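You operate a simulated robot arm through the tools that you are given. There is no shell and no other tool.

You run a simulated robot arm. Do the job below in one go: nothing can be reset, and whatever is moved stays where it is left.

TASK
Put some things from the top of the fitting bench away. At the end: the grey terminal (marked "CALL") from the top of the fitting bench is in the fitting bench drawer; the orange terminal (marked "LAMP") from the top of the fitting bench is in the fitting bench drawer; whatever was shut is shut again. Leave all else as you found it, and nothing knocked over (what rides in a drawer may roll over).

The check looks at the end state, three seconds after you hand in, the way a careful person would. Anything else that was tipped, shoved, dropped, spilled or broken makes it a failure.

THE ROBOT
A 6-joint arm with a two-finger gripper, fixed in place. Base frame: the origin is on the floor under the middle of its stand, x ahead of it, y to its left, z up. Lengths are in mm, angles in rad, forces in N, time in s.
It reaches about 1572 mm from its shoulder. Its first joint turns from -2.897 to 2.897 rad. Payload 2.45 kg.
The TCP is the grasp point between the finger pads, 20 mm short of the fingertips. In the tool frame z runs along the fingers and y along their closing line. The gripper opens to 140 mm; its body begins 168 mm behind the TCP.
Orientation is told as [roll, pitch, yaw] about the base's x, y, z axes, in that order, counted from this pose: with the fingers straight down and closing along the base's y, the tool's x points along the base's -x, its y along +y and its z along -z.

THE INTERFACE
- The arm moves only by the tool servo_tool. Its argument "steps" is a list of rows, each an object (a shift or turn left out is 0, a gripper value left out holds the last) with "hand": the finger opening in mm, from 0 to 140; "delta_pos": the shift along the tool's x, y, z in mm, a list of three; "rot": the turn, a rotation vector about the tool's x, y, z in degrees, a list of three. In form: [{"hand": hand, "delta_pos": [x, y, z], "rot": [wx, wy, wz]}, ...]. A call has 1 to 20 rows; each row shifts and turns the commanded pose from where the row before left it, along the tool's axes as they then stand. Each row takes 0.2 s and may step no farther than 50 mm and 0.15 rad from the row before; otherwise, or with a gripper value out of range, the whole call is refused. A pose out of reach is approached as far as the arm can. The call stops where the force on the tool passes 40 N (or 10 N more than at its start, if that is more) or the arm is blocked; 0.2 s more then pass. Each finger travels about 45 mm/s and halts on what it meets, pressing with about 33 N; the grip force reading is that of the motor and also rises with nothing between the fingers. The clock runs only during rows and for 0.2 s after the last one: add rows that do not move to give the fingers time. The reply holds the time, the measured pose of the TCP, the force on the tool along the base axes, the opening and the grip force, in the units named above and with some noise, with the torque about the TCP (base axes, N m) and any sound that the robot's microphone picked up.
- Cameras (640 x 400 px; columns grow to the right, rows downward): "scene" is fixed at [49.5, 500.3, 1288.2]; the picture's right is [0.20, -0.98, 0.00], its down [-0.56, -0.12, -0.82] and it looks along [0.80, 0.17, -0.57] (base axes); focal length 362 px, centre (320, 200). "wrist" rides on the gripper at [78, 11, -209] in the tool frame; the picture's right is [-0.14, 0.99, 0.00], its down [-0.92, -0.13, -0.37] and it looks along [-0.37, -0.05, 0.93] (tool axes); focal length 280 px, centre (320, 200). There is no depth. A picture from a camera that has moved, and an enlarged one, comes with that camera's place and axes in the base frame and with its lens.
- camera(camera): a new picture of that camera. No time passes.
- close_up(camera, box): a new picture of the part [left, top, right, bottom] of that camera's present view, enlarged. No time passes.
- job_done(): hands the job in; it is judged then, once.

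Places have to be worked out from the pictures, the camera data and where the tool is seen. Open the gripper and draw the arm clear of the work before you hand the job in, unless the task says otherwise.

The tools are called after "Request:" as name(argument=value, ...) on one line, values as JSON. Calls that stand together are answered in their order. servo_tool: Moves the arm, as the interface text tells. Its arguments: {"type":"object","properties":{"steps":{"type":"array","items":{"type":"object","properties":{"hand":{"type":"number"},"delta_pos":{"type":"array","items":{"type":"number"}},"rot":{"type":"array","items":{"type":"number"}}}}}},"required":["steps"]} The other tools are called the same way: camera (camera) takes a picture; close_up (camera, box) takes an enlarged picture of a part of a camera's view; job_done () hands the job in.

At the start:

```text
t: 0.0
tool_pos: [332.4, 747.2, 1066.2]
ee_rot: [-0.002, 0.0, 0.001]
ft_force: [1.1, -0.6, 0.4]
torque: [0.03, -0.03, -0.02]
width: 139.7
finger_force: 0.0
```

scene: 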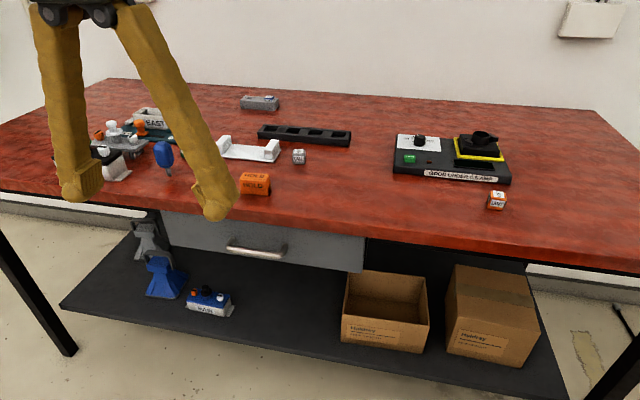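
wrist: 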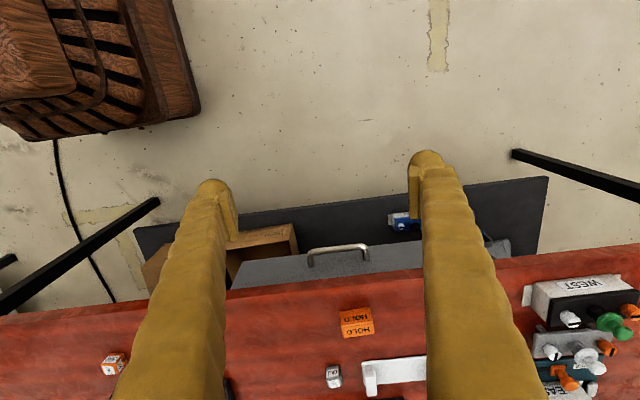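

I'll look closely at the bench top and drawer first, to tell the terminals apart.

Request:
close_up(camera="scene", box=[200, 120, 360, 220])

Request:
close_up(camera="scene", box=[380, 120, 540, 220])

Request:
close_up(camera="scene", box=[140, 190, 400, 340])

Request:
close_up(camera="wrist", box=[60, 220, 380, 400])

Request:
close_up(camera="scene", box=[60, 80, 300, 220])

```text
4.00 times, centred on (280, 170) of scene
camera zoom: at [49.5, 500.3, 1288.2], right [0.2, -0.98, 0.0], down [-0.56, -0.12, -0.82], along [0.8, 0.17, -0.57], focal length 1447 px, centre (480, 320)
```

zoom: 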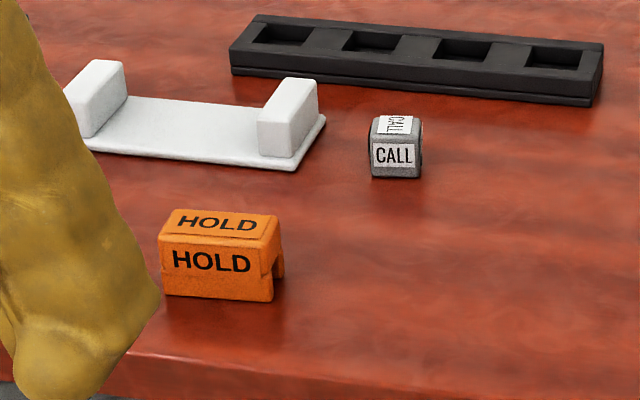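

```text
4.00 times, centred on (460, 170) of scene
camera zoom: at [49.5, 500.3, 1288.2], right [0.2, -0.98, 0.0], down [-0.56, -0.12, -0.82], along [0.8, 0.17, -0.57], focal length 1447 px, centre (-240, 320)
```

zoom: 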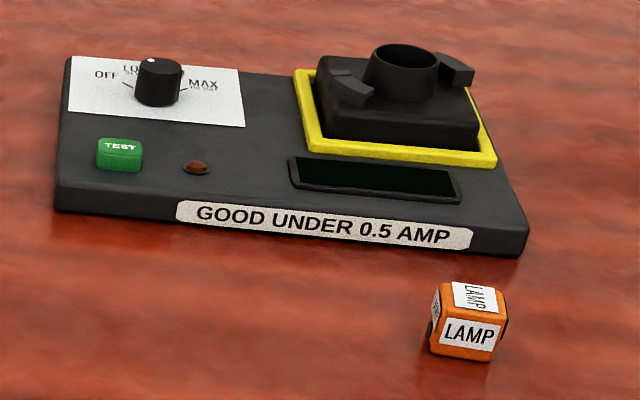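

```text
2.46 times, centred on (270, 265) of scene
camera zoom: at [49.5, 500.3, 1288.2], right [0.2, -0.98, 0.0], down [-0.56, -0.12, -0.82], along [0.8, 0.17, -0.57], focal length 890 px, centre (443, 40)
```

zoom: 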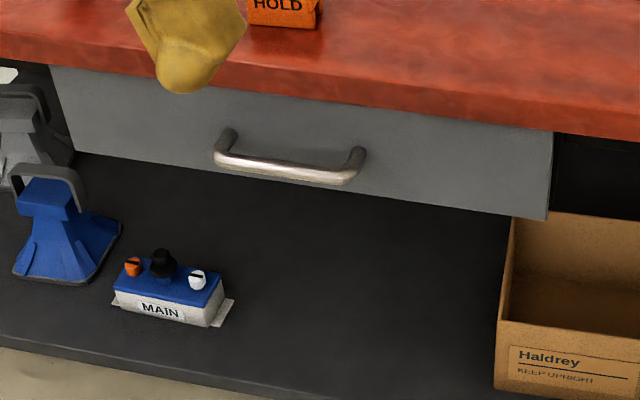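

```text
2.00 times, centred on (220, 310) of wrist
camera zoom: at [255.0, 758.5, 1274.8], right [0.14, 0.99, 0.0], down [0.92, -0.13, 0.37], along [0.37, -0.05, -0.93], focal length 561 px, centre (520, -20)
```

zoom: 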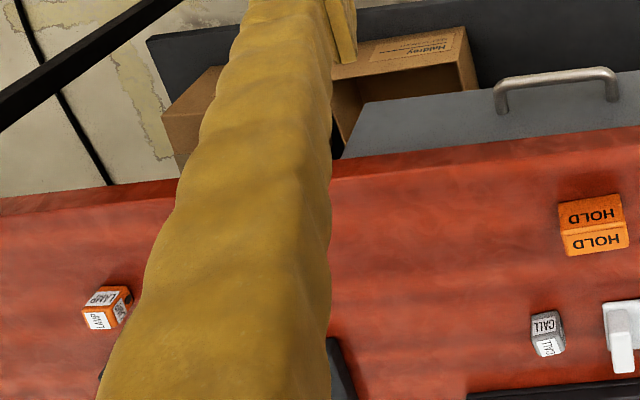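

```text
2.67 times, centred on (180, 150) of scene
camera zoom: at [49.5, 500.3, 1288.2], right [0.2, -0.98, 0.0], down [-0.56, -0.12, -0.82], along [0.8, 0.17, -0.57], focal length 965 px, centre (693, 333)
```

zoom: 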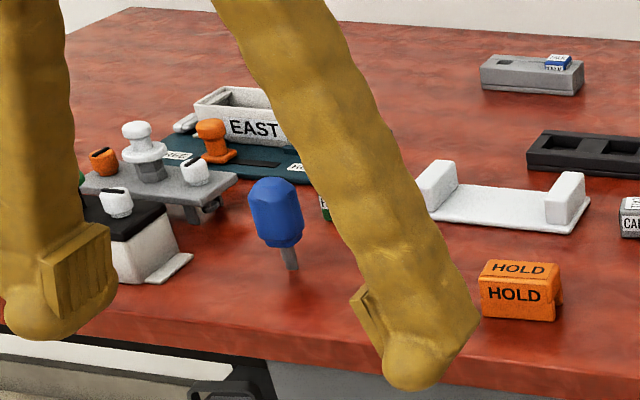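

The bench top sits at about z=851 mm and the drawer front is at y≈524–994, z≈690–790. Its handle is near (594, 753, 737). By triangulation CALL is at about (818, 710, 866) and LAMP at about (718, 268, 866). I'll turn the gripper to point forward (+x) with the fingers closing vertically, so it can take the handle bar.

Request:
servo_tool(steps=[{"rot": [0, 0, 8.2]}, {"rot": [0, 0, 8.2]}, {"rot": [0, 0, 8.2]}, {"rot": [0, 0, 8.2]}, {"rot": [0, 0, 8.2]}, {"rot": [0, 0, 8.2]}, {"rot": [0, 0, 8.2]}, {"rot": [0, 0, 8.2]}, {"rot": [0, 0, 8.2]}, {"rot": [0, 0, 8.2]}, {"rot": [0, 0, 8.0]}])

```text
t: 2.4
tool_pos: [330.5, 746.4, 1064.7]
ee_rot: [0.0, 0.0, -1.572]
ft_force: [0.2, -0.3, 0.2]
torque: [-0.01, 0.02, 0.01]
width: 140.2
finger_force: 0.1
```

The yaw tracked well. Next I pitch the tool so the fingers point forward, and narrow the opening to about 60 mm.

Request:
servo_tool(steps=[{"hand": 60, "rot": [-8.2, 0, 0]}, {"rot": [-8.2, 0, 0]}, {"rot": [-8.2, 0, 0]}, {"rot": [-8.2, 0, 0]}, {"rot": [-8.2, 0, 0]}, {"rot": [-8.2, 0, 0]}, {"rot": [-8.2, 0, 0]}, {"rot": [-8.2, 0, 0]}, {"rot": [-8.2, 0, 0]}, {"rot": [-8.2, 0, 0]}, {"rot": [-8.0, 0, 0]}])

Request:
camera(camera="wrist")

Request:
camera(camera="scene")

```text
t: 4.8
tool_pos: [438.4, 746.1, 1119.4]
ee_rot: [0.571, -0.068, -1.45]
ft_force: [-0.9, -0.2, 0.1]
torque: [-0.01, -0.03, 0.03]
width: 60.0
finger_force: 0.0
out of reach, approached as far as the arm can: row 3, 4, 5, 6, 7, 8, 9, 10, 11
```

```text
taken
camera wrist: at [324.5, 824.9, 1294.9], right [0.84, 0.0, 0.55], down [-0.2, -0.93, 0.3], along [0.51, -0.36, -0.78], focal length 280 px, centre (320, 200)
```

wrist: 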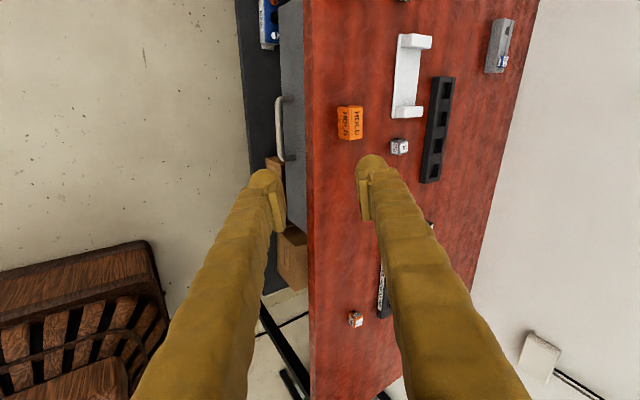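

```text
taken
```

scene: 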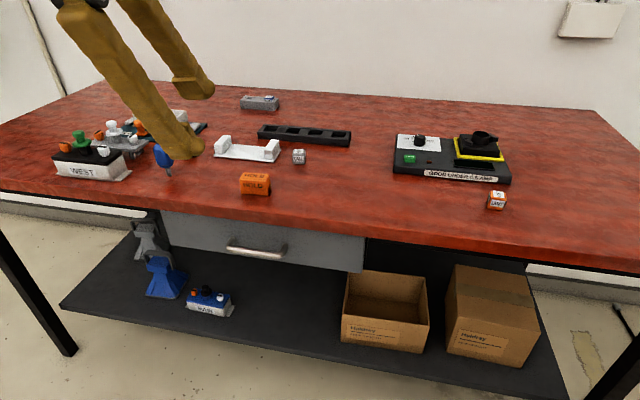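

The arm couldn't fully reach that orientation this close in. I'll move the commanded pose forward, away from the base but still well above the bench, and see if it becomes reachable.

Request:
servo_tool(steps=[{"delta_pos": [0, 0, 50]}, {"delta_pos": [0, 0, 50]}, {"delta_pos": [0, 0, 50]}, {"delta_pos": [0, 0, 0]}, {"delta_pos": [0, 0, 0]}])

```text
t: 6.0
tool_pos: [523.5, 754.5, 1022.7]
ee_rot: [0.567, -0.05, -1.429]
ft_force: [-1.1, 0.2, 0.4]
torque: [-0.03, 0.03, 0.01]
width: 60.1
finger_force: 0.2
out of reach, approached as far as the arm can: row 2, 3
```

The arm seems to hit a wrist limit at about 33° of tilt on this branch. I'll spin the tool 180° about its own axis, which gives the same closing line, and try tilting from the other side.

Request:
servo_tool(steps=[{"delta_pos": [0, 0, -40]}, {"rot": [0, 0, -8.5]}, {"rot": [0, 0, -8.5]}, {"rot": [0, 0, -8.5]}, {"rot": [0, 0, -8.5]}, {"rot": [0, 0, -8.5]}, {"rot": [0, 0, -8.5]}, {"rot": [0, 0, -8.5]}, {"rot": [0, 0, -8.5]}, {"rot": [0, 0, -8.5]}, {"rot": [0, 0, -8.5]}, {"rot": [0, 0, -8.5]}, {"rot": [0, 0, -8.5]}, {"rot": [0, 0, -8.5]}, {"rot": [0, 0, -8.5]}, {"rot": [0, 0, -8.5]}, {"rot": [0, 0, -8.5]}, {"rot": [0, 0, -8.5]}, {"rot": [0, 0, -8.5]}, {"rot": [0, 0, -8.5]}])

```text
t: 10.2
tool_pos: [499.5, 753.7, 1058.6]
ee_rot: [-0.571, -0.13, 1.434]
ft_force: [0.2, -0.5, 0.6]
torque: [0.01, 0.01, -0.02]
width: 60.0
finger_force: 0.2
```

The spin worked without complaint. Now I tilt the fingers further up from this side in small turns and watch whether it keeps following.

Request:
servo_tool(steps=[{"rot": [0, 0, -8.5]}, {"rot": [8, 0, 0]}, {"rot": [8, 0, 0]}, {"rot": [8, 0, 0]}])

```text
t: 11.2
tool_pos: [498.5, 755.2, 1059.2]
ee_rot: [-1.002, -0.051, 1.557]
ft_force: [-0.3, -0.3, 0.0]
torque: [0.01, 0.03, 0.02]
width: 60.0
finger_force: 0.0
```

This branch works, with the tilt now about 57° from vertical. I'll continue toward horizontal.

Request:
servo_tool(steps=[{"rot": [8, 0, 0]}, {"rot": [8, 0, 0]}, {"rot": [8, 0, 0]}, {"rot": [6, 0, 0]}])

Request:
camera(camera="wrist")

Request:
camera(camera="scene")

```text
t: 12.2
tool_pos: [500.9, 754.2, 1060.7]
ee_rot: [-1.526, -0.051, 1.556]
ft_force: [-0.5, 0.4, -0.1]
torque: [-0.04, 0.02, -0.04]
width: 60.2
finger_force: 0.2
```

```text
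taken
camera wrist: at [290.9, 679.4, 1054.5], right [-0.04, 0.19, -0.98], down [-0.35, 0.92, 0.19], along [0.94, 0.35, 0.03], focal length 280 px, centre (320, 200)
```

wrist: 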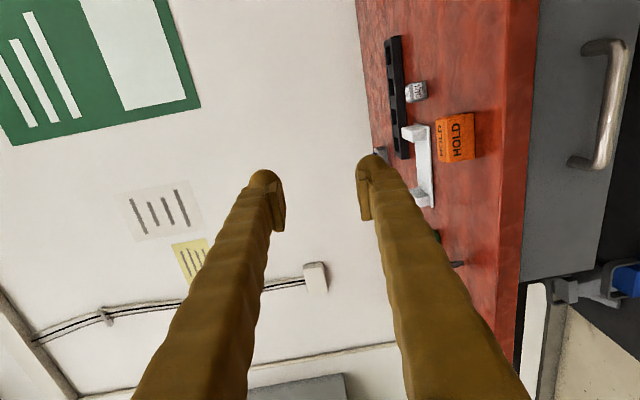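

```text
taken
```

scene: 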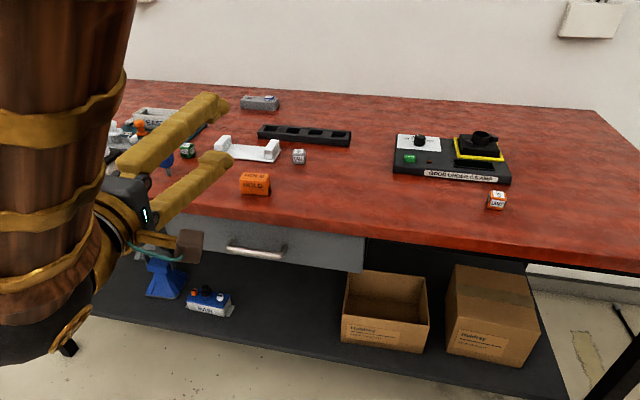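

The fingers now point forward with a vertical closing line, so I'll zoom in on the handle to place it more exactly.

Request:
close_up(camera="wrist", box=[520, 20, 640, 195])

Request:
close_up(camera="scene", box=[205, 225, 315, 275])

```text
2.29 times, centred on (580, 108) of wrist
camera zoom: at [290.9, 679.4, 1054.5], right [-0.04, 0.19, -0.98], down [-0.35, 0.92, 0.19], along [0.94, 0.35, 0.03], focal length 641 px, centre (-274, 411)
```

zoom: 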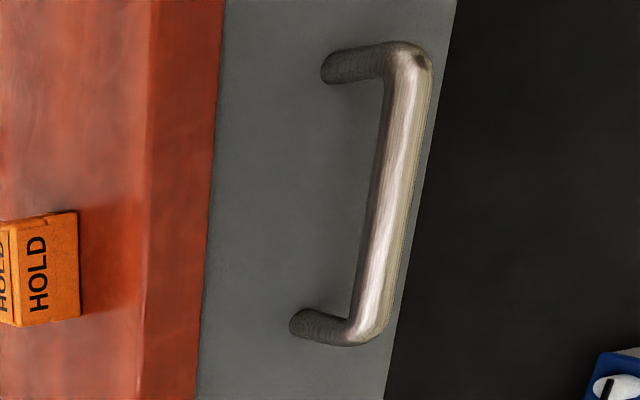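

```text
5.82 times, centred on (260, 250) of scene
camera zoom: at [49.5, 500.3, 1288.2], right [0.2, -0.98, 0.0], down [-0.56, -0.12, -0.82], along [0.8, 0.17, -0.57], focal length 2104 px, centre (669, -91)
```

zoom: 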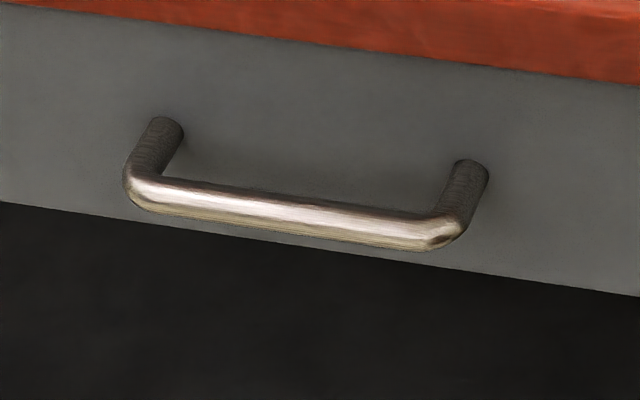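

Refining from the views, the handle bar is about 12 mm thick and centred near (577, 752, 756). The drawer face is at x≈613 and the bench edge at x≈606. I square up the tool, narrow the opening to 44 mm and descend in front of the bench to handle height, staying clear of the handle.

Request:
servo_tool(steps=[{"hand": 44, "delta_pos": [0, 0, -30], "rot": [2.4, 0, -2.9]}, {"delta_pos": [0, 40, 0]}, {"delta_pos": [0, 40, 0]}, {"delta_pos": [0, 40, 0]}, {"delta_pos": [0, 40, 0]}, {"delta_pos": [0, 40, 0]}, {"delta_pos": [0, 40, 0]}, {"delta_pos": [0, 40, 0]}, {"delta_pos": [0, 0, 0]}])

Request:
camera(camera="wrist")

Request:
camera(camera="scene")

```text
t: 14.2
tool_pos: [467.7, 755.2, 781.8]
ee_rot: [-1.566, 0.0, 1.558]
ft_force: [-1.1, -0.1, 0.4]
torque: [-0.02, 0.02, 0.0]
width: 43.9
finger_force: 0.1
```

```text
taken
camera wrist: at [259.4, 680.1, 772.0], right [0.0, 0.14, -0.99], down [-0.36, 0.93, 0.13], along [0.93, 0.35, 0.05], focal length 280 px, centre (320, 200)
```

wrist: 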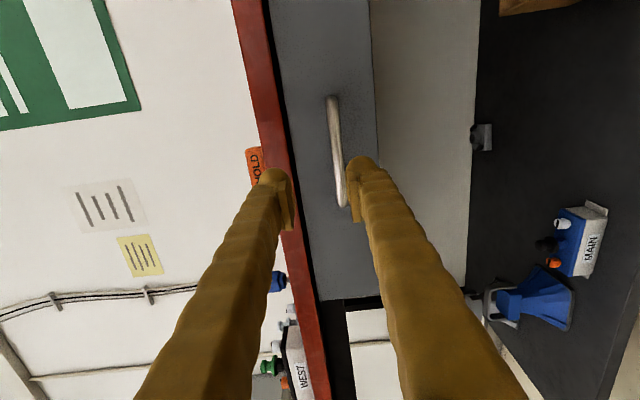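

```text
taken
```

scene: 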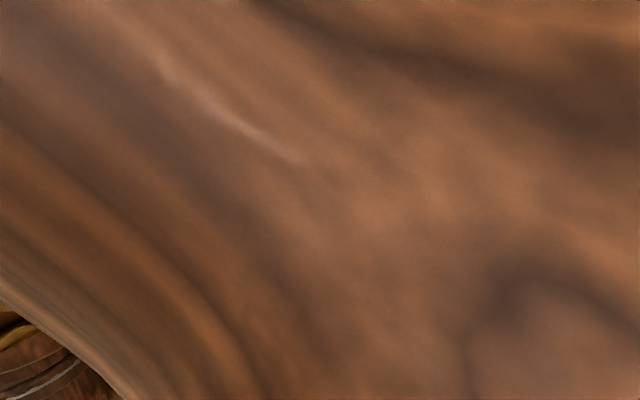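

The arm now covers the scene camera, but the wrist view shows the handle just ahead between the fingertips' lines. I'll zoom in to measure its height against the fingers.

Request:
close_up(camera="wrist", box=[240, 70, 400, 250])

```text
2.22 times, centred on (320, 160) of wrist
camera zoom: at [259.4, 680.1, 772.0], right [0.0, 0.14, -0.99], down [-0.36, 0.93, 0.13], along [0.93, 0.35, 0.05], focal length 623 px, centre (320, 289)
```

zoom: 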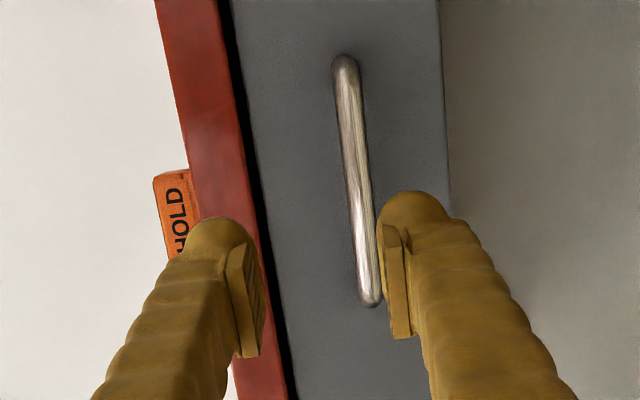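

The bar measures z≈759–761 and runs level. I lower 22 mm to centre it between the fingers, then advance until it sits just inside the fingertips.

Request:
servo_tool(steps=[{"delta_pos": [0, 22, 0]}, {"delta_pos": [0, 0, 25]}, {"delta_pos": [0, 0, 25]}, {"delta_pos": [0, 0, 15]}, {"delta_pos": [0, 0, 0]}])

Request:
close_up(camera="wrist", box=[240, 70, 400, 250])

```text
t: 15.4
tool_pos: [531.2, 754.7, 759.0]
ee_rot: [-1.569, 0.002, 1.557]
ft_force: [-0.4, -0.3, 0.3]
torque: [-0.02, -0.04, 0.0]
width: 44.0
finger_force: 0.2
```

```text
2.22 times, centred on (320, 160) of wrist
camera zoom: at [322.2, 680.0, 749.5], right [0.0, 0.14, -0.99], down [-0.36, 0.93, 0.13], along [0.93, 0.35, 0.05], focal length 623 px, centre (320, 289)
```

zoom: 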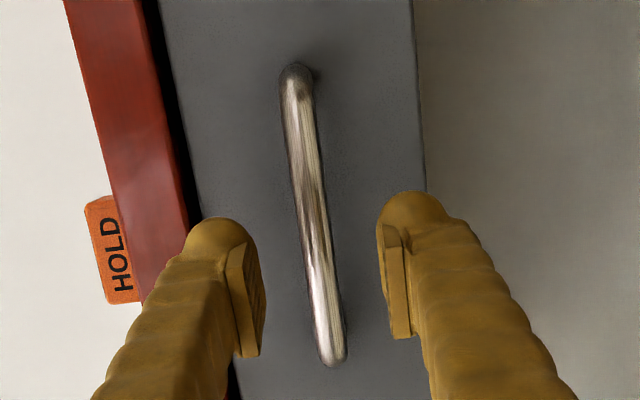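

The bar lies neatly between the fingers, within about 1–2 mm of centre. I'll move forward 40 mm and then close on it.

Request:
servo_tool(steps=[{"delta_pos": [0, 0, 20]}, {"delta_pos": [0, 0, 20]}, {"delta_pos": [0, 0, 0]}])

Request:
close_up(camera="wrist", box=[240, 70, 400, 250])

```text
t: 16.2
tool_pos: [574.2, 753.6, 759.8]
ee_rot: [-1.565, 0.002, 1.561]
ft_force: [0.0, -0.3, 0.6]
torque: [-0.02, -0.02, 0.02]
width: 43.9
finger_force: 0.1
```

```text
2.22 times, centred on (320, 160) of wrist
camera zoom: at [363.7, 679.1, 750.3], right [0.0, 0.14, -0.99], down [-0.36, 0.93, 0.13], along [0.93, 0.35, 0.05], focal length 623 px, centre (320, 289)
```

zoom: 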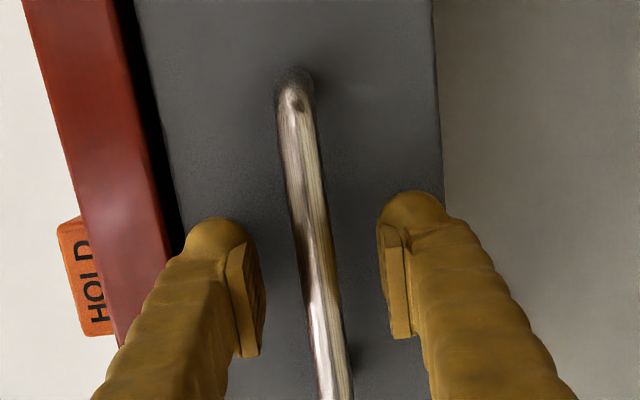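

The bar is between the pads with no contact force so far. I'll close the fingers to 0 so they halt on the bar.

Request:
servo_tool(steps=[{"hand": 0}, {"hand": 0}, {"hand": 0}, {"hand": 0}, {"hand": 0}])

Request:
close_up(camera="wrist", box=[240, 70, 400, 250])

```text
t: 17.4
tool_pos: [573.0, 753.7, 759.5]
ee_rot: [-1.568, 0.004, 1.558]
ft_force: [1.5, 0.7, 4.0]
torque: [0.12, -0.01, -0.1]
width: 9.0
finger_force: 36.6
```

```text
2.22 times, centred on (320, 160) of wrist
camera zoom: at [363.7, 679.1, 750.4], right [0.0, 0.14, -0.99], down [-0.36, 0.93, 0.13], along [0.93, 0.35, 0.05], focal length 623 px, centre (320, 289)
```

zoom: 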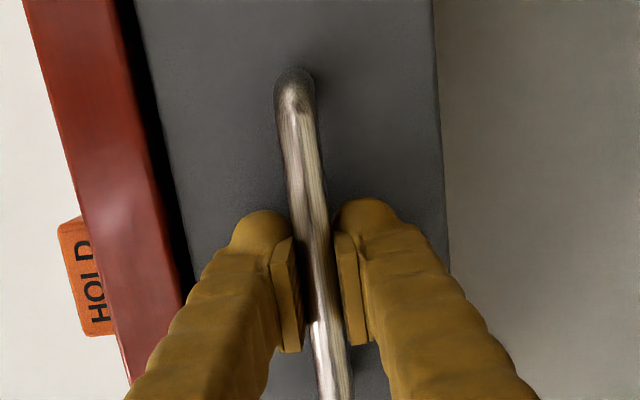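

The bar is gripped at 9 mm width. Now I'll pull the drawer straight back along −x, gently at first.

Request:
servo_tool(steps=[{"delta_pos": [0, 0, -6]}, {"delta_pos": [0, 0, -8]}, {"delta_pos": [0, 0, -10]}, {"delta_pos": [0, 0, -10]}, {"delta_pos": [0, 0, -10]}, {"delta_pos": [0, 0, 0]}])

Request:
close_up(camera="wrist", box=[160, 40, 480, 260])

```text
t: 18.8
tool_pos: [528.8, 753.4, 760.2]
ee_rot: [-1.569, 0.003, 1.558]
ft_force: [-1.1, 9.6, 17.4]
torque: [0.06, -0.02, 0.16]
width: 9.4
finger_force: 36.7
```

```text
1.82 times, centred on (320, 150) of wrist
camera zoom: at [320.0, 679.0, 750.2], right [0.0, 0.14, -0.99], down [-0.36, 0.93, 0.13], along [0.93, 0.35, 0.05], focal length 510 px, centre (320, 291)
```

zoom: 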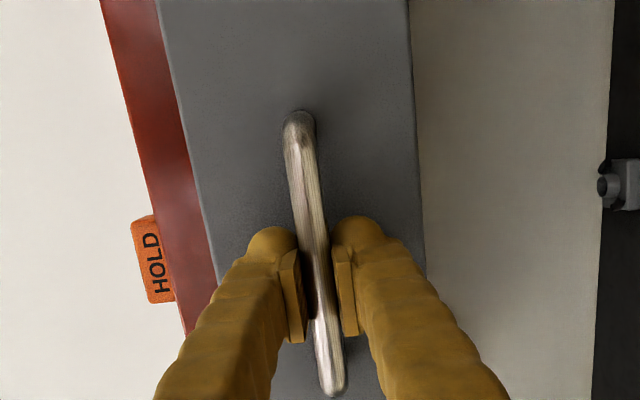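

The drawer is sliding out with the handle. There is some sideways and upward load (10 and 17 N), so I'll ease the tool slightly up and left while continuing the pull.

Request:
servo_tool(steps=[{"delta_pos": [-0.5, -0.7, -10]}, {"delta_pos": [-0.5, -0.7, -12]}, {"delta_pos": [0, 0, -12]}, {"delta_pos": [0, 0, -12]}, {"delta_pos": [0, 0, -12]}, {"delta_pos": [0, 0, -12]}, {"delta_pos": [0, 0, 0]}])

```text
t: 20.4
tool_pos: [459.2, 754.4, 759.5]
ee_rot: [-1.568, 0.001, 1.557]
ft_force: [-1.4, -15.4, 9.4]
torque: [0.18, -0.01, -0.14]
width: 9.0
finger_force: 36.4
```

The pull is smooth, with 114 mm out so far. I'll continue to roughly 230 mm with small easing corrections.

Request:
servo_tool(steps=[{"delta_pos": [0.5, -0.4, -12]}, {"delta_pos": [0.3, 0, -12]}, {"delta_pos": [0, 0, -12]}, {"delta_pos": [0, 0, -12]}, {"delta_pos": [0, 0, -12]}, {"delta_pos": [0, 0, -12]}, {"delta_pos": [0, 0, 0]}])

Request:
camera(camera="wrist")

```text
t: 22.0
tool_pos: [387.9, 753.9, 759.6]
ee_rot: [-1.566, 0.0, 1.559]
ft_force: [-1.8, -12.4, 6.4]
torque: [0.25, 0.0, -0.22]
width: 8.6
finger_force: 36.6
```

```text
taken
camera wrist: at [179.1, 679.2, 750.6], right [0.0, 0.14, -0.99], down [-0.36, 0.93, 0.13], along [0.93, 0.35, 0.05], focal length 280 px, centre (320, 200)
```

wrist: 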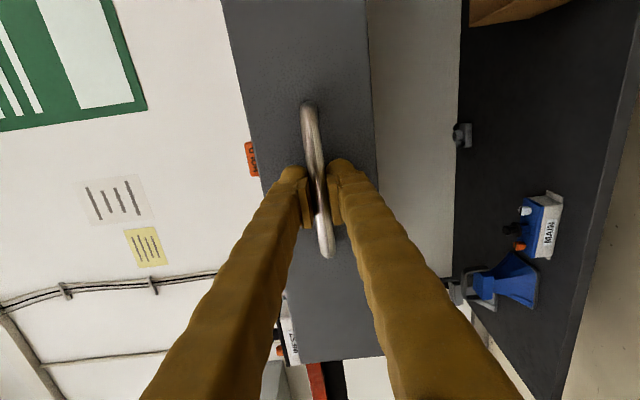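

The drawer is out 186 mm. Another 50 mm or so will give comfortable room to lower things in.

Request:
servo_tool(steps=[{"delta_pos": [0.4, -0.2, -12]}, {"delta_pos": [0.3, 0, -12]}, {"delta_pos": [0, 0, -12]}, {"delta_pos": [0, 0, -12]}, {"delta_pos": [0, 0, 0]}])

```text
t: 23.2
tool_pos: [339.3, 755.6, 760.0]
ee_rot: [-1.566, 0.005, 1.557]
ft_force: [2.0, -35.0, -14.4]
torque: [0.14, 0.0, -0.06]
width: 9.4
finger_force: 36.6
```

The drawer is open about 234 mm, and the side load on the grip is growing, so I stop here. I'll release the handle and let the fingers open before moving.

Request:
servo_tool(steps=[{"hand": 44}, {"hand": 44}, {"hand": 44}, {"hand": 44}])

Request:
close_up(camera="wrist", box=[160, 40, 480, 260])

```text
t: 24.2
tool_pos: [339.1, 757.1, 760.0]
ee_rot: [-1.567, 0.003, 1.56]
ft_force: [-0.5, 0.9, -0.7]
torque: [0.02, 0.01, -0.01]
width: 44.1
finger_force: 0.0
```

```text
1.82 times, centred on (320, 150) of wrist
camera zoom: at [130.7, 681.5, 751.1], right [0.0, 0.14, -0.99], down [-0.36, 0.93, 0.13], along [0.93, 0.35, 0.05], focal length 510 px, centre (320, 291)
```

zoom: 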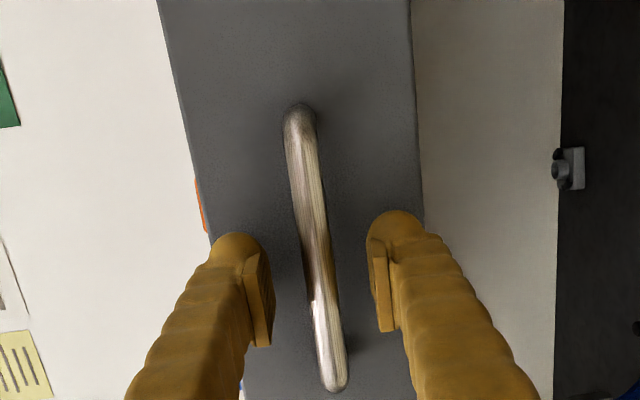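

The handle is free. I back out 45 mm to clear the bar, then raise the gripper well above the bench.

Request:
servo_tool(steps=[{"delta_pos": [0, 0, -15]}, {"delta_pos": [0, 0, -15]}, {"delta_pos": [0, 0, -15]}, {"delta_pos": [0, 0, 0]}])

```text
t: 25.2
tool_pos: [295.0, 756.9, 761.1]
ee_rot: [-1.568, 0.001, 1.557]
ft_force: [0.7, -0.5, -0.2]
torque: [0.02, -0.01, -0.03]
width: 44.1
finger_force: 0.0
```

We're clear of the bar, so now I'll raise the tool.

Request:
servo_tool(steps=[{"delta_pos": [0, -40, 0]}, {"delta_pos": [0, -40, 0]}, {"delta_pos": [0, -40, 0]}, {"delta_pos": [0, -40, 0]}, {"delta_pos": [0, -40, 0]}, {"delta_pos": [0, -40, 0]}, {"delta_pos": [0, 0, 0]}])

Request:
camera(camera="wrist")

Request:
camera(camera="scene")

```text
t: 26.8
tool_pos: [295.0, 753.8, 998.9]
ee_rot: [-1.567, 0.002, 1.559]
ft_force: [0.1, -0.3, 0.1]
torque: [0.0, -0.02, -0.01]
width: 44.1
finger_force: 0.1
```

```text
taken
camera wrist: at [86.0, 679.5, 990.6], right [0.0, 0.14, -0.99], down [-0.36, 0.93, 0.13], along [0.93, 0.35, 0.05], focal length 280 px, centre (320, 200)
```

wrist: 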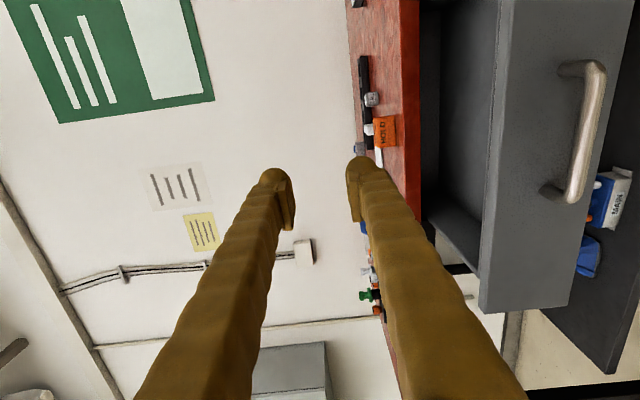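

```text
taken
```

scene: 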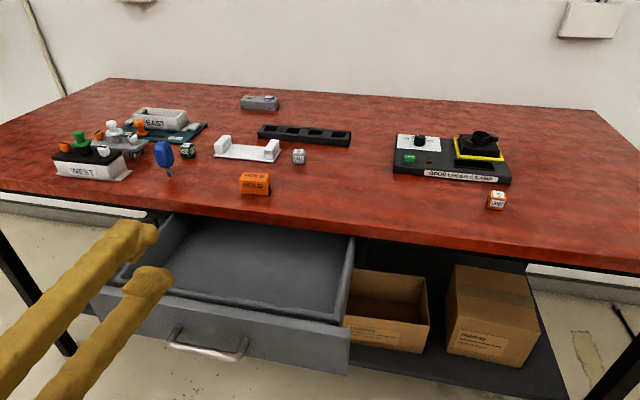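

The drawer is open and empty, and nothing on the bench top has been disturbed. Next I'll turn the gripper to point straight down.

Request:
servo_tool(steps=[{"rot": [-8.2, 0, 0]}, {"rot": [-8.2, 0, 0]}, {"rot": [-8.2, 0, 0]}, {"rot": [-8.2, 0, 0]}, {"rot": [-8.2, 0, 0]}, {"rot": [-8.2, 0, 0]}, {"rot": [-8.2, 0, 0]}, {"rot": [-8.2, 0, 0]}, {"rot": [-8.2, 0, 0]}, {"rot": [-8.2, 0, 0]}, {"rot": [-7.8, 0, 0]}])

```text
t: 29.2
tool_pos: [293.8, 756.5, 1006.2]
ee_rot: [0.001, -0.002, 1.559]
ft_force: [0.2, -0.2, -0.1]
torque: [-0.04, 0.05, 0.04]
width: 43.7
finger_force: 0.1
```

The gripper is vertical. I'll climb a little and travel over the bench to hover above CALL and inspect its yaw.

Request:
servo_tool(steps=[{"hand": 70, "delta_pos": [0, 0, -45]}, {"delta_pos": [4, -45, 0]}, {"delta_pos": [4, -45, 0]}, {"delta_pos": [4, -45, 0]}, {"delta_pos": [4, -45, 0]}, {"delta_pos": [4, -45, 0]}, {"delta_pos": [4, -45, 0]}, {"delta_pos": [4, -45, 0]}, {"delta_pos": [4, -45, 0]}, {"delta_pos": [4, -45, 0]}, {"delta_pos": [4, -45, 0]}, {"delta_pos": [4, -45, 0]}, {"delta_pos": [2, -29, 0]}, {"delta_pos": [0, 0, 0]}])

Request:
camera(camera="wrist")

Request:
camera(camera="scene")

```text
t: 32.2
tool_pos: [823.3, 701.1, 1044.5]
ee_rot: [0.002, 0.002, 1.558]
ft_force: [0.8, 0.1, 0.0]
torque: [0.04, 0.01, 0.0]
width: 70.3
finger_force: 0.1
```

```text
taken
camera wrist: at [812.3, 623.5, 1253.9], right [-0.99, 0.15, 0.0], down [0.14, 0.92, 0.37], along [0.05, 0.36, -0.93], focal length 280 px, centre (320, 200)
```

wrist: 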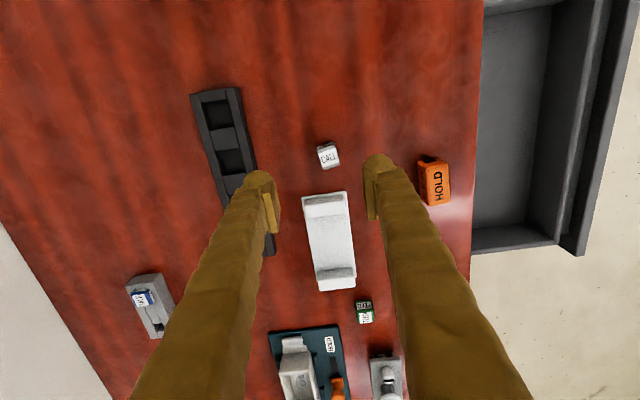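

```text
taken
```

scene: 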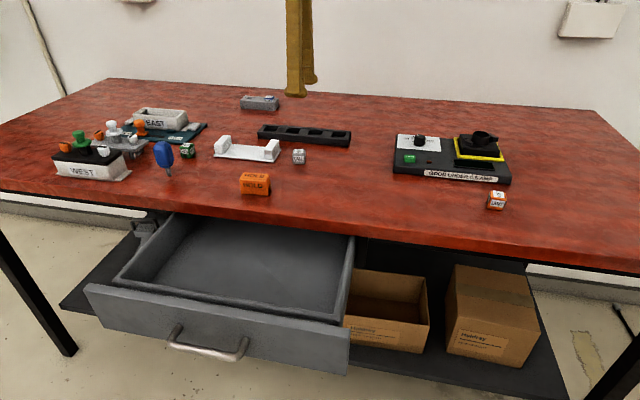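

CALL is visible ahead of the fingers, so I'll zoom in for its location and yaw.

Request:
close_up(camera="wrist", box=[280, 120, 380, 220])

```text
4.00 times, centred on (330, 170) of wrist
camera zoom: at [812.3, 623.5, 1253.9], right [-0.99, 0.15, 0.0], down [0.14, 0.92, 0.37], along [0.05, 0.36, -0.93], focal length 1122 px, centre (280, 320)
```

zoom: 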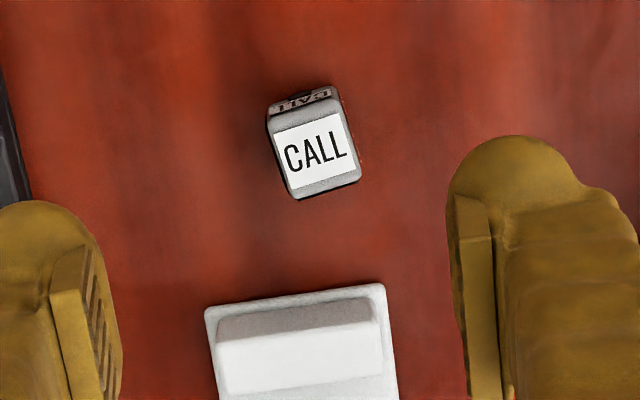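

CALL's top is centred near (814, 711) and turned about +9.5° CCW, roughly 23 × 28 mm. I'll match the tool yaw, centre over it and come down to about z=950 for another check.

Request:
servo_tool(steps=[{"hand": 56, "rot": [0, 0, -5.1]}, {"rot": [0, 0, -5.1]}, {"delta_pos": [-11.3, 7.5, 0]}, {"delta_pos": [0, 0, 30]}, {"delta_pos": [0, 0, 30]}, {"delta_pos": [0, 0, 30]}, {"delta_pos": [0, 0, 0]}])

Request:
camera(camera="wrist")

Request:
close_up(camera="wrist", box=[260, 120, 380, 220])

Request:
close_up(camera="scene", box=[220, 100, 380, 200])

```text
t: 33.8
tool_pos: [812.2, 710.7, 952.9]
ee_rot: [0.003, 0.002, 1.737]
ft_force: [0.4, -0.9, 0.9]
torque: [-0.02, 0.0, -0.02]
width: 56.1
finger_force: 0.0
```

```text
taken
camera wrist: at [815.1, 632.6, 1161.9], right [-1.0, -0.03, 0.0], down [-0.02, 0.93, 0.37], along [-0.01, 0.37, -0.93], focal length 280 px, centre (320, 200)
```

wrist: 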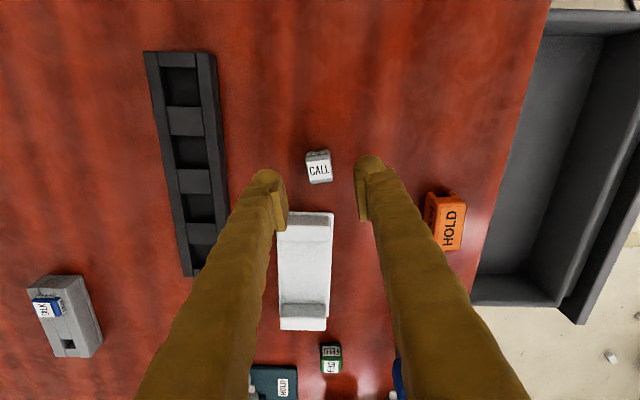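

```text
4.00 times, centred on (320, 170) of wrist
camera zoom: at [815.1, 632.6, 1161.9], right [-1.0, -0.03, 0.0], down [-0.02, 0.93, 0.37], along [-0.01, 0.37, -0.93], focal length 1122 px, centre (320, 320)
```

zoom: 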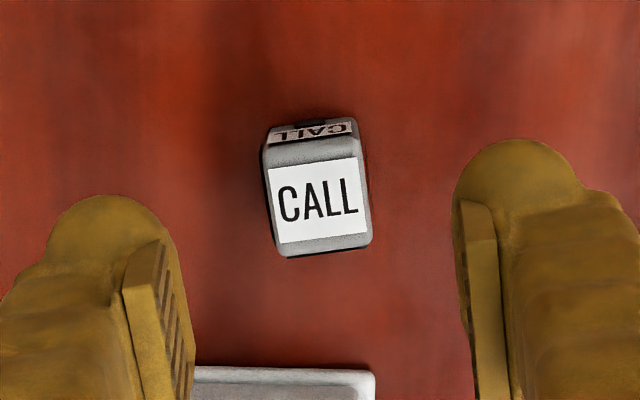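

```text
4.00 times, centred on (300, 150) of scene
camera zoom: at [49.5, 500.3, 1288.2], right [0.2, -0.98, 0.0], down [-0.56, -0.12, -0.82], along [0.8, 0.17, -0.57], focal length 1447 px, centre (400, 400)
```

zoom: 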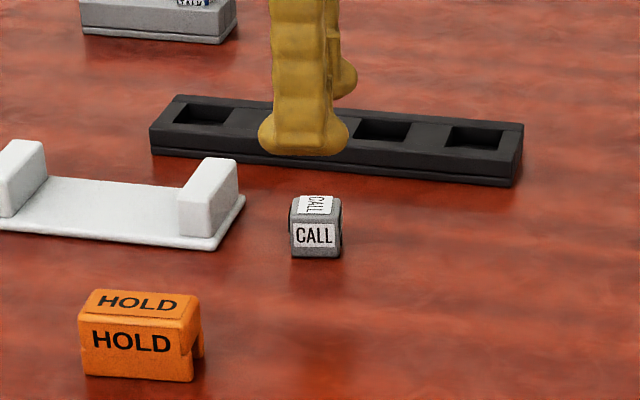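

The cube is centred between the fingers within about 1 mm, with yaw close to 11°. I make a small yaw trim and descend to z≈878, keeping the tips just off the bench.

Request:
servo_tool(steps=[{"delta_pos": [0, 0, 20], "rot": [0, 0, -1.3]}, {"delta_pos": [0, 0, 20]}, {"delta_pos": [0, 0, 20]}, {"delta_pos": [0, 0, 10]}, {"delta_pos": [0, 0, 5]}, {"delta_pos": [0, 0, 0]}])

Request:
close_up(camera="wrist", box=[240, 100, 400, 250])

Request:
close_up(camera="scene", box=[240, 110, 360, 190])

```text
t: 35.2
tool_pos: [810.2, 712.5, 879.7]
ee_rot: [0.0, 0.001, 1.761]
ft_force: [0.7, -0.4, 0.7]
torque: [-0.01, -0.03, 0.01]
width: 56.0
finger_force: 0.1
```

```text
2.67 times, centred on (320, 175) of wrist
camera zoom: at [815.8, 634.3, 1089.3], right [-1.0, -0.05, 0.0], down [-0.05, 0.93, 0.37], along [-0.02, 0.37, -0.93], focal length 748 px, centre (320, 267)
```

zoom: 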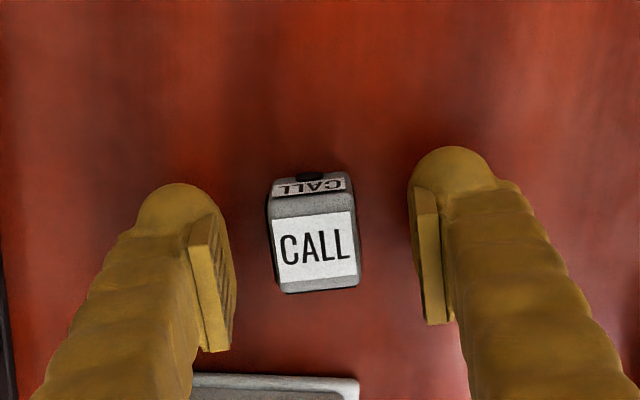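

```text
5.00 times, centred on (300, 150) of scene
camera zoom: at [49.5, 500.3, 1288.2], right [0.2, -0.98, 0.0], down [-0.56, -0.12, -0.82], along [0.8, 0.17, -0.57], focal length 1808 px, centre (420, 450)
```

zoom: 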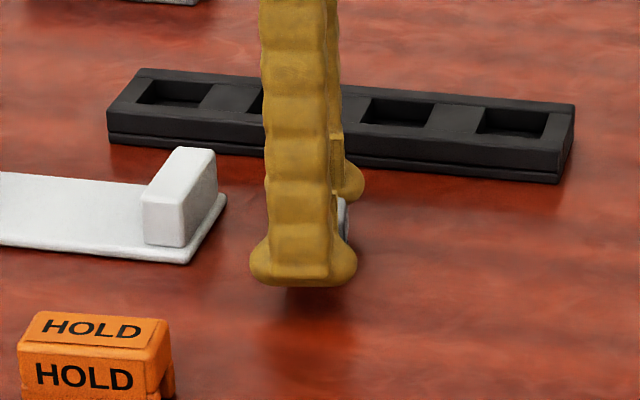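

The tips are hovering just above the bench with the cube centred between the pads. I drop 4 mm more and close.

Request:
servo_tool(steps=[{"delta_pos": [0, 0, 4]}, {"hand": 0}, {"hand": 0}, {"hand": 0}, {"hand": 0}, {"hand": 0}, {"hand": 0}])

Request:
close_up(camera="wrist", box=[240, 100, 400, 250])

```text
t: 36.8
tool_pos: [810.3, 712.4, 877.3]
ee_rot: [0.002, 0.002, 1.76]
ft_force: [0.0, -0.6, -0.3]
torque: [0.03, -0.01, 0.0]
width: 24.4
finger_force: 33.2
```

```text
2.67 times, centred on (320, 175) of wrist
camera zoom: at [816.1, 634.6, 1085.6], right [-1.0, -0.05, 0.0], down [-0.05, 0.93, 0.37], along [-0.02, 0.37, -0.93], focal length 748 px, centre (320, 267)
```

zoom: 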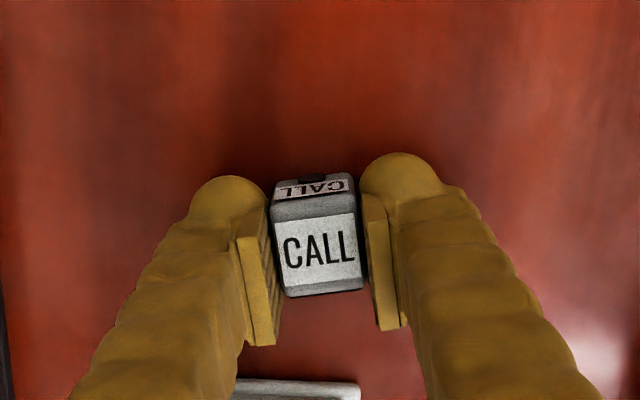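

CALL is gripped firmly at 24 mm. I'll lift it straight up, and zoom on the open drawer to judge its floor depth.

Request:
servo_tool(steps=[{"delta_pos": [0, 0, -15]}, {"delta_pos": [0, 0, -30]}, {"delta_pos": [0, 0, -40]}, {"delta_pos": [0, 0, -40]}, {"delta_pos": [0, 0, 0]}])

Request:
close_up(camera="scene", box=[70, 200, 370, 380])

Request:
camera(camera="wrist")

```text
t: 38.0
tool_pos: [807.9, 715.6, 1001.7]
ee_rot: [0.001, 0.002, 1.76]
ft_force: [-0.2, -0.4, -0.4]
torque: [0.01, 0.01, 0.0]
width: 0.0
finger_force: 29.4
```

```text
2.13 times, centred on (220, 290) of scene
camera zoom: at [49.5, 500.3, 1288.2], right [0.2, -0.98, 0.0], down [-0.56, -0.12, -0.82], along [0.8, 0.17, -0.57], focal length 772 px, centre (533, 8)
```

zoom: 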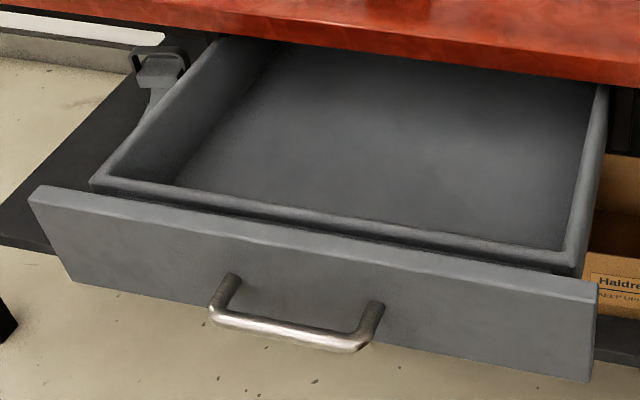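

```text
taken
camera wrist: at [812.7, 637.4, 1211.7], right [-1.0, -0.05, 0.0], down [-0.05, 0.93, 0.37], along [-0.02, 0.37, -0.93], focal length 280 px, centre (320, 200)
```

wrist: 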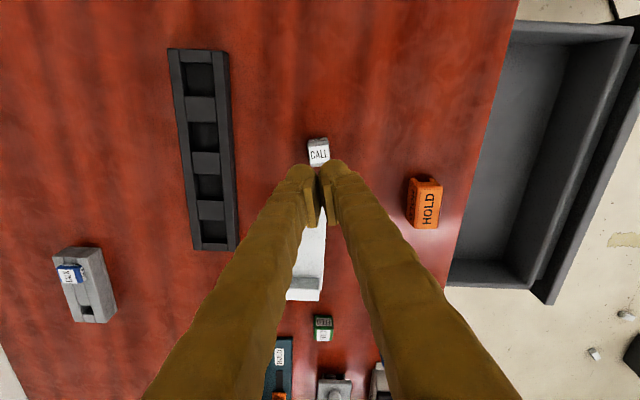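

The grip slipped: the width went to 0 and CALL is still on the bench. I must have been too high on it, so I'll check how it stands now.

Request:
close_up(camera="wrist", box=[270, 110, 370, 200])

Request:
close_up(camera="scene", box=[255, 125, 345, 185])

```text
4.44 times, centred on (320, 155) of wrist
camera zoom: at [812.7, 637.4, 1211.7], right [-1.0, -0.05, 0.0], down [-0.05, 0.93, 0.37], along [-0.02, 0.37, -0.93], focal length 1246 px, centre (320, 400)
```

zoom: 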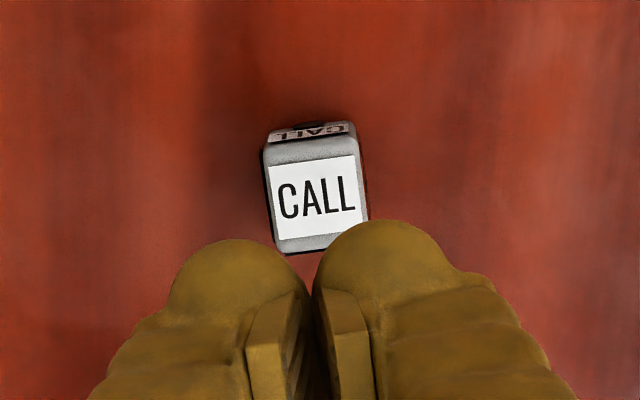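

```text
6.67 times, centred on (300, 155) of scene
camera zoom: at [49.5, 500.3, 1288.2], right [0.2, -0.98, 0.0], down [-0.56, -0.12, -0.82], along [0.8, 0.17, -0.57], focal length 2411 px, centre (453, 500)
```

zoom: 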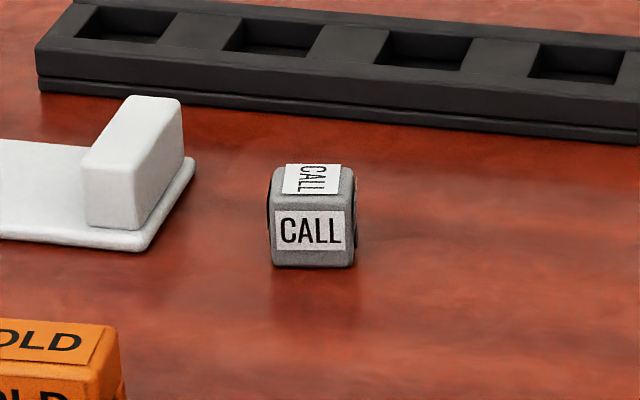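

CALL is still upright in practically the same place, around (809, 711) with its top at z≈880 and the bench at ≈852. I'll reopen, come back down over it and check alignment, then grip lower this time.

Request:
servo_tool(steps=[{"hand": 56}, {"hand": 56}, {"hand": 56}, {"delta_pos": [1.5, 0, 40]}, {"delta_pos": [0, 0, 40]}, {"delta_pos": [0, 0, 25]}, {"delta_pos": [0, 0, 12]}, {"delta_pos": [0, 0, 0]}])

Request:
close_up(camera="wrist", box=[260, 110, 380, 230])

Request:
close_up(camera="scene", box=[255, 110, 345, 185])

```text
t: 39.8
tool_pos: [808.6, 712.8, 885.5]
ee_rot: [0.001, 0.001, 1.759]
ft_force: [0.2, 0.1, -0.8]
torque: [-0.01, 0.01, -0.02]
width: 56.1
finger_force: 0.1
```

```text
3.33 times, centred on (320, 170) of wrist
camera zoom: at [815.1, 634.4, 1095.4], right [-1.0, -0.05, 0.0], down [-0.05, 0.93, 0.37], along [-0.02, 0.37, -0.93], focal length 935 px, centre (320, 300)
```

zoom: 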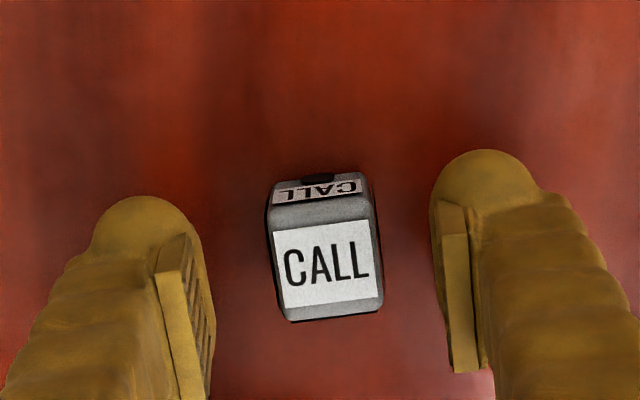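

```text
5.33 times, centred on (300, 148) of scene
camera zoom: at [49.5, 500.3, 1288.2], right [0.2, -0.98, 0.0], down [-0.56, -0.12, -0.82], along [0.8, 0.17, -0.57], focal length 1929 px, centre (427, 480)
```

zoom: 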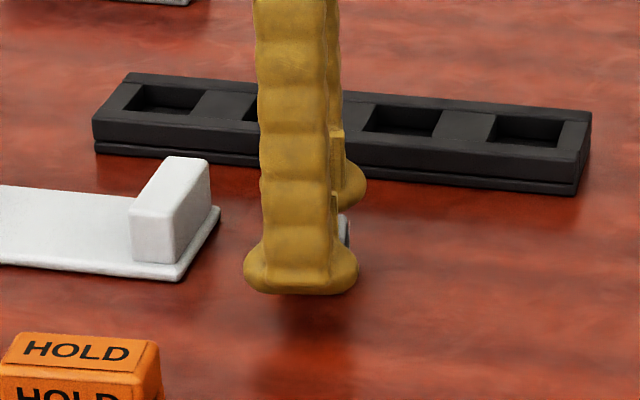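

The cube sits about 4 mm off along the tool x axis. I'll trim that and lower 12 mm so the tips nearly touch the bench.

Request:
servo_tool(steps=[{"delta_pos": [4, 1, 0]}, {"delta_pos": [0, 0, 6]}, {"delta_pos": [0, 0, 4]}, {"delta_pos": [0, 0, 2]}, {"delta_pos": [0, 0, 0]}])

Request:
close_up(camera="scene", box=[255, 110, 345, 185])

Request:
close_up(camera="wrist", box=[260, 110, 380, 230])

```text
t: 41.0
tool_pos: [810.4, 707.5, 872.9]
ee_rot: [0.004, 0.002, 1.758]
ft_force: [0.2, 0.5, -0.6]
torque: [0.02, -0.01, 0.01]
width: 56.2
finger_force: 0.1
```

```text
5.33 times, centred on (300, 148) of scene
camera zoom: at [49.5, 500.3, 1288.2], right [0.2, -0.98, 0.0], down [-0.56, -0.12, -0.82], along [0.8, 0.17, -0.57], focal length 1929 px, centre (427, 480)
```

zoom: 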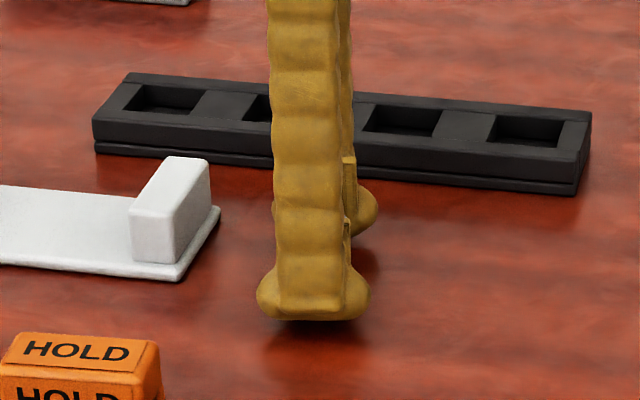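

```text
3.33 times, centred on (320, 170) of wrist
camera zoom: at [815.6, 629.2, 1082.6], right [-1.0, -0.05, 0.0], down [-0.05, 0.93, 0.37], along [-0.02, 0.37, -0.93], focal length 935 px, centre (320, 300)
```

zoom: 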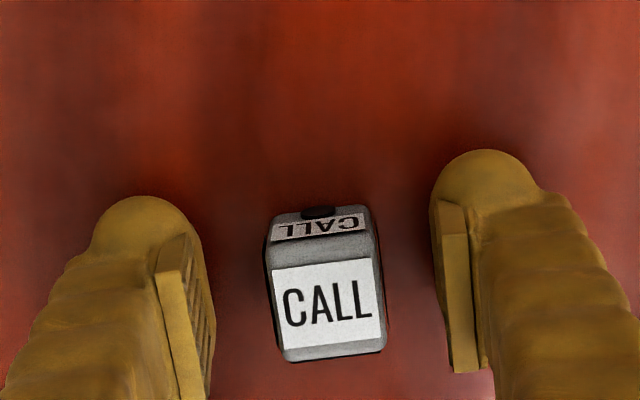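

The cube is now well centred and the tips are just clear of the bench. I'll close on it, lift only 8 mm and re-check the width.

Request:
servo_tool(steps=[{"hand": 0}, {"hand": 0}, {"hand": 0}, {"hand": 0}, {"hand": 0}, {"hand": 0}, {"delta_pos": [0, 0, -2]}, {"delta_pos": [0, 0, -3]}, {"delta_pos": [0, 0, -3]}, {"delta_pos": [0, 0, 0]}])

Request:
close_up(camera="scene", box=[255, 110, 345, 185])

Request:
close_up(camera="wrist", box=[260, 110, 380, 230])

```text
t: 43.2
tool_pos: [810.9, 708.2, 880.2]
ee_rot: [0.001, 0.002, 1.757]
ft_force: [-0.7, 0.7, -0.7]
torque: [0.01, -0.03, -0.02]
width: 24.2
finger_force: 32.7
```

```text
5.33 times, centred on (300, 148) of scene
camera zoom: at [49.5, 500.3, 1288.2], right [0.2, -0.98, 0.0], down [-0.56, -0.12, -0.82], along [0.8, 0.17, -0.57], focal length 1929 px, centre (427, 480)
```

zoom: 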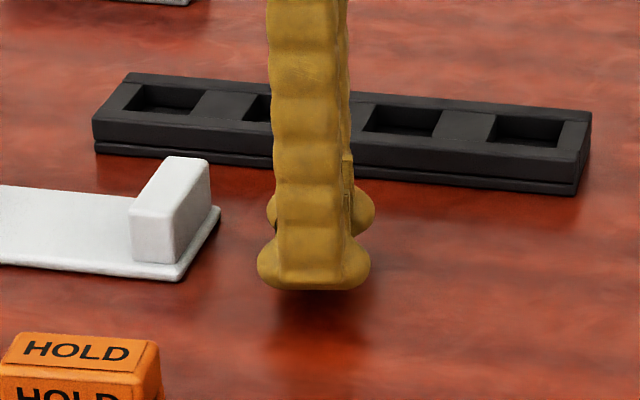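

```text
3.33 times, centred on (320, 170) of wrist
camera zoom: at [815.2, 629.9, 1090.3], right [-1.0, -0.05, 0.0], down [-0.05, 0.93, 0.37], along [-0.02, 0.37, -0.93], focal length 935 px, centre (320, 300)
```

zoom: 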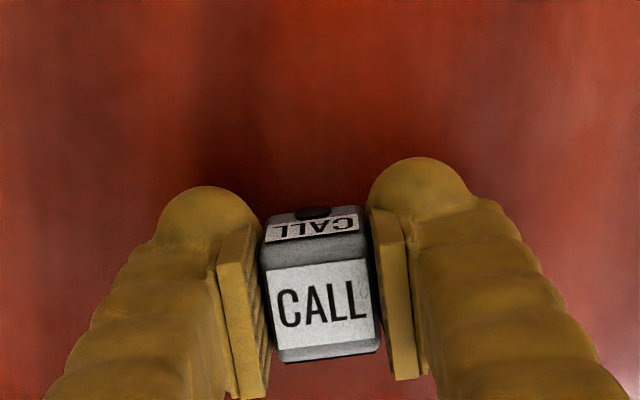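

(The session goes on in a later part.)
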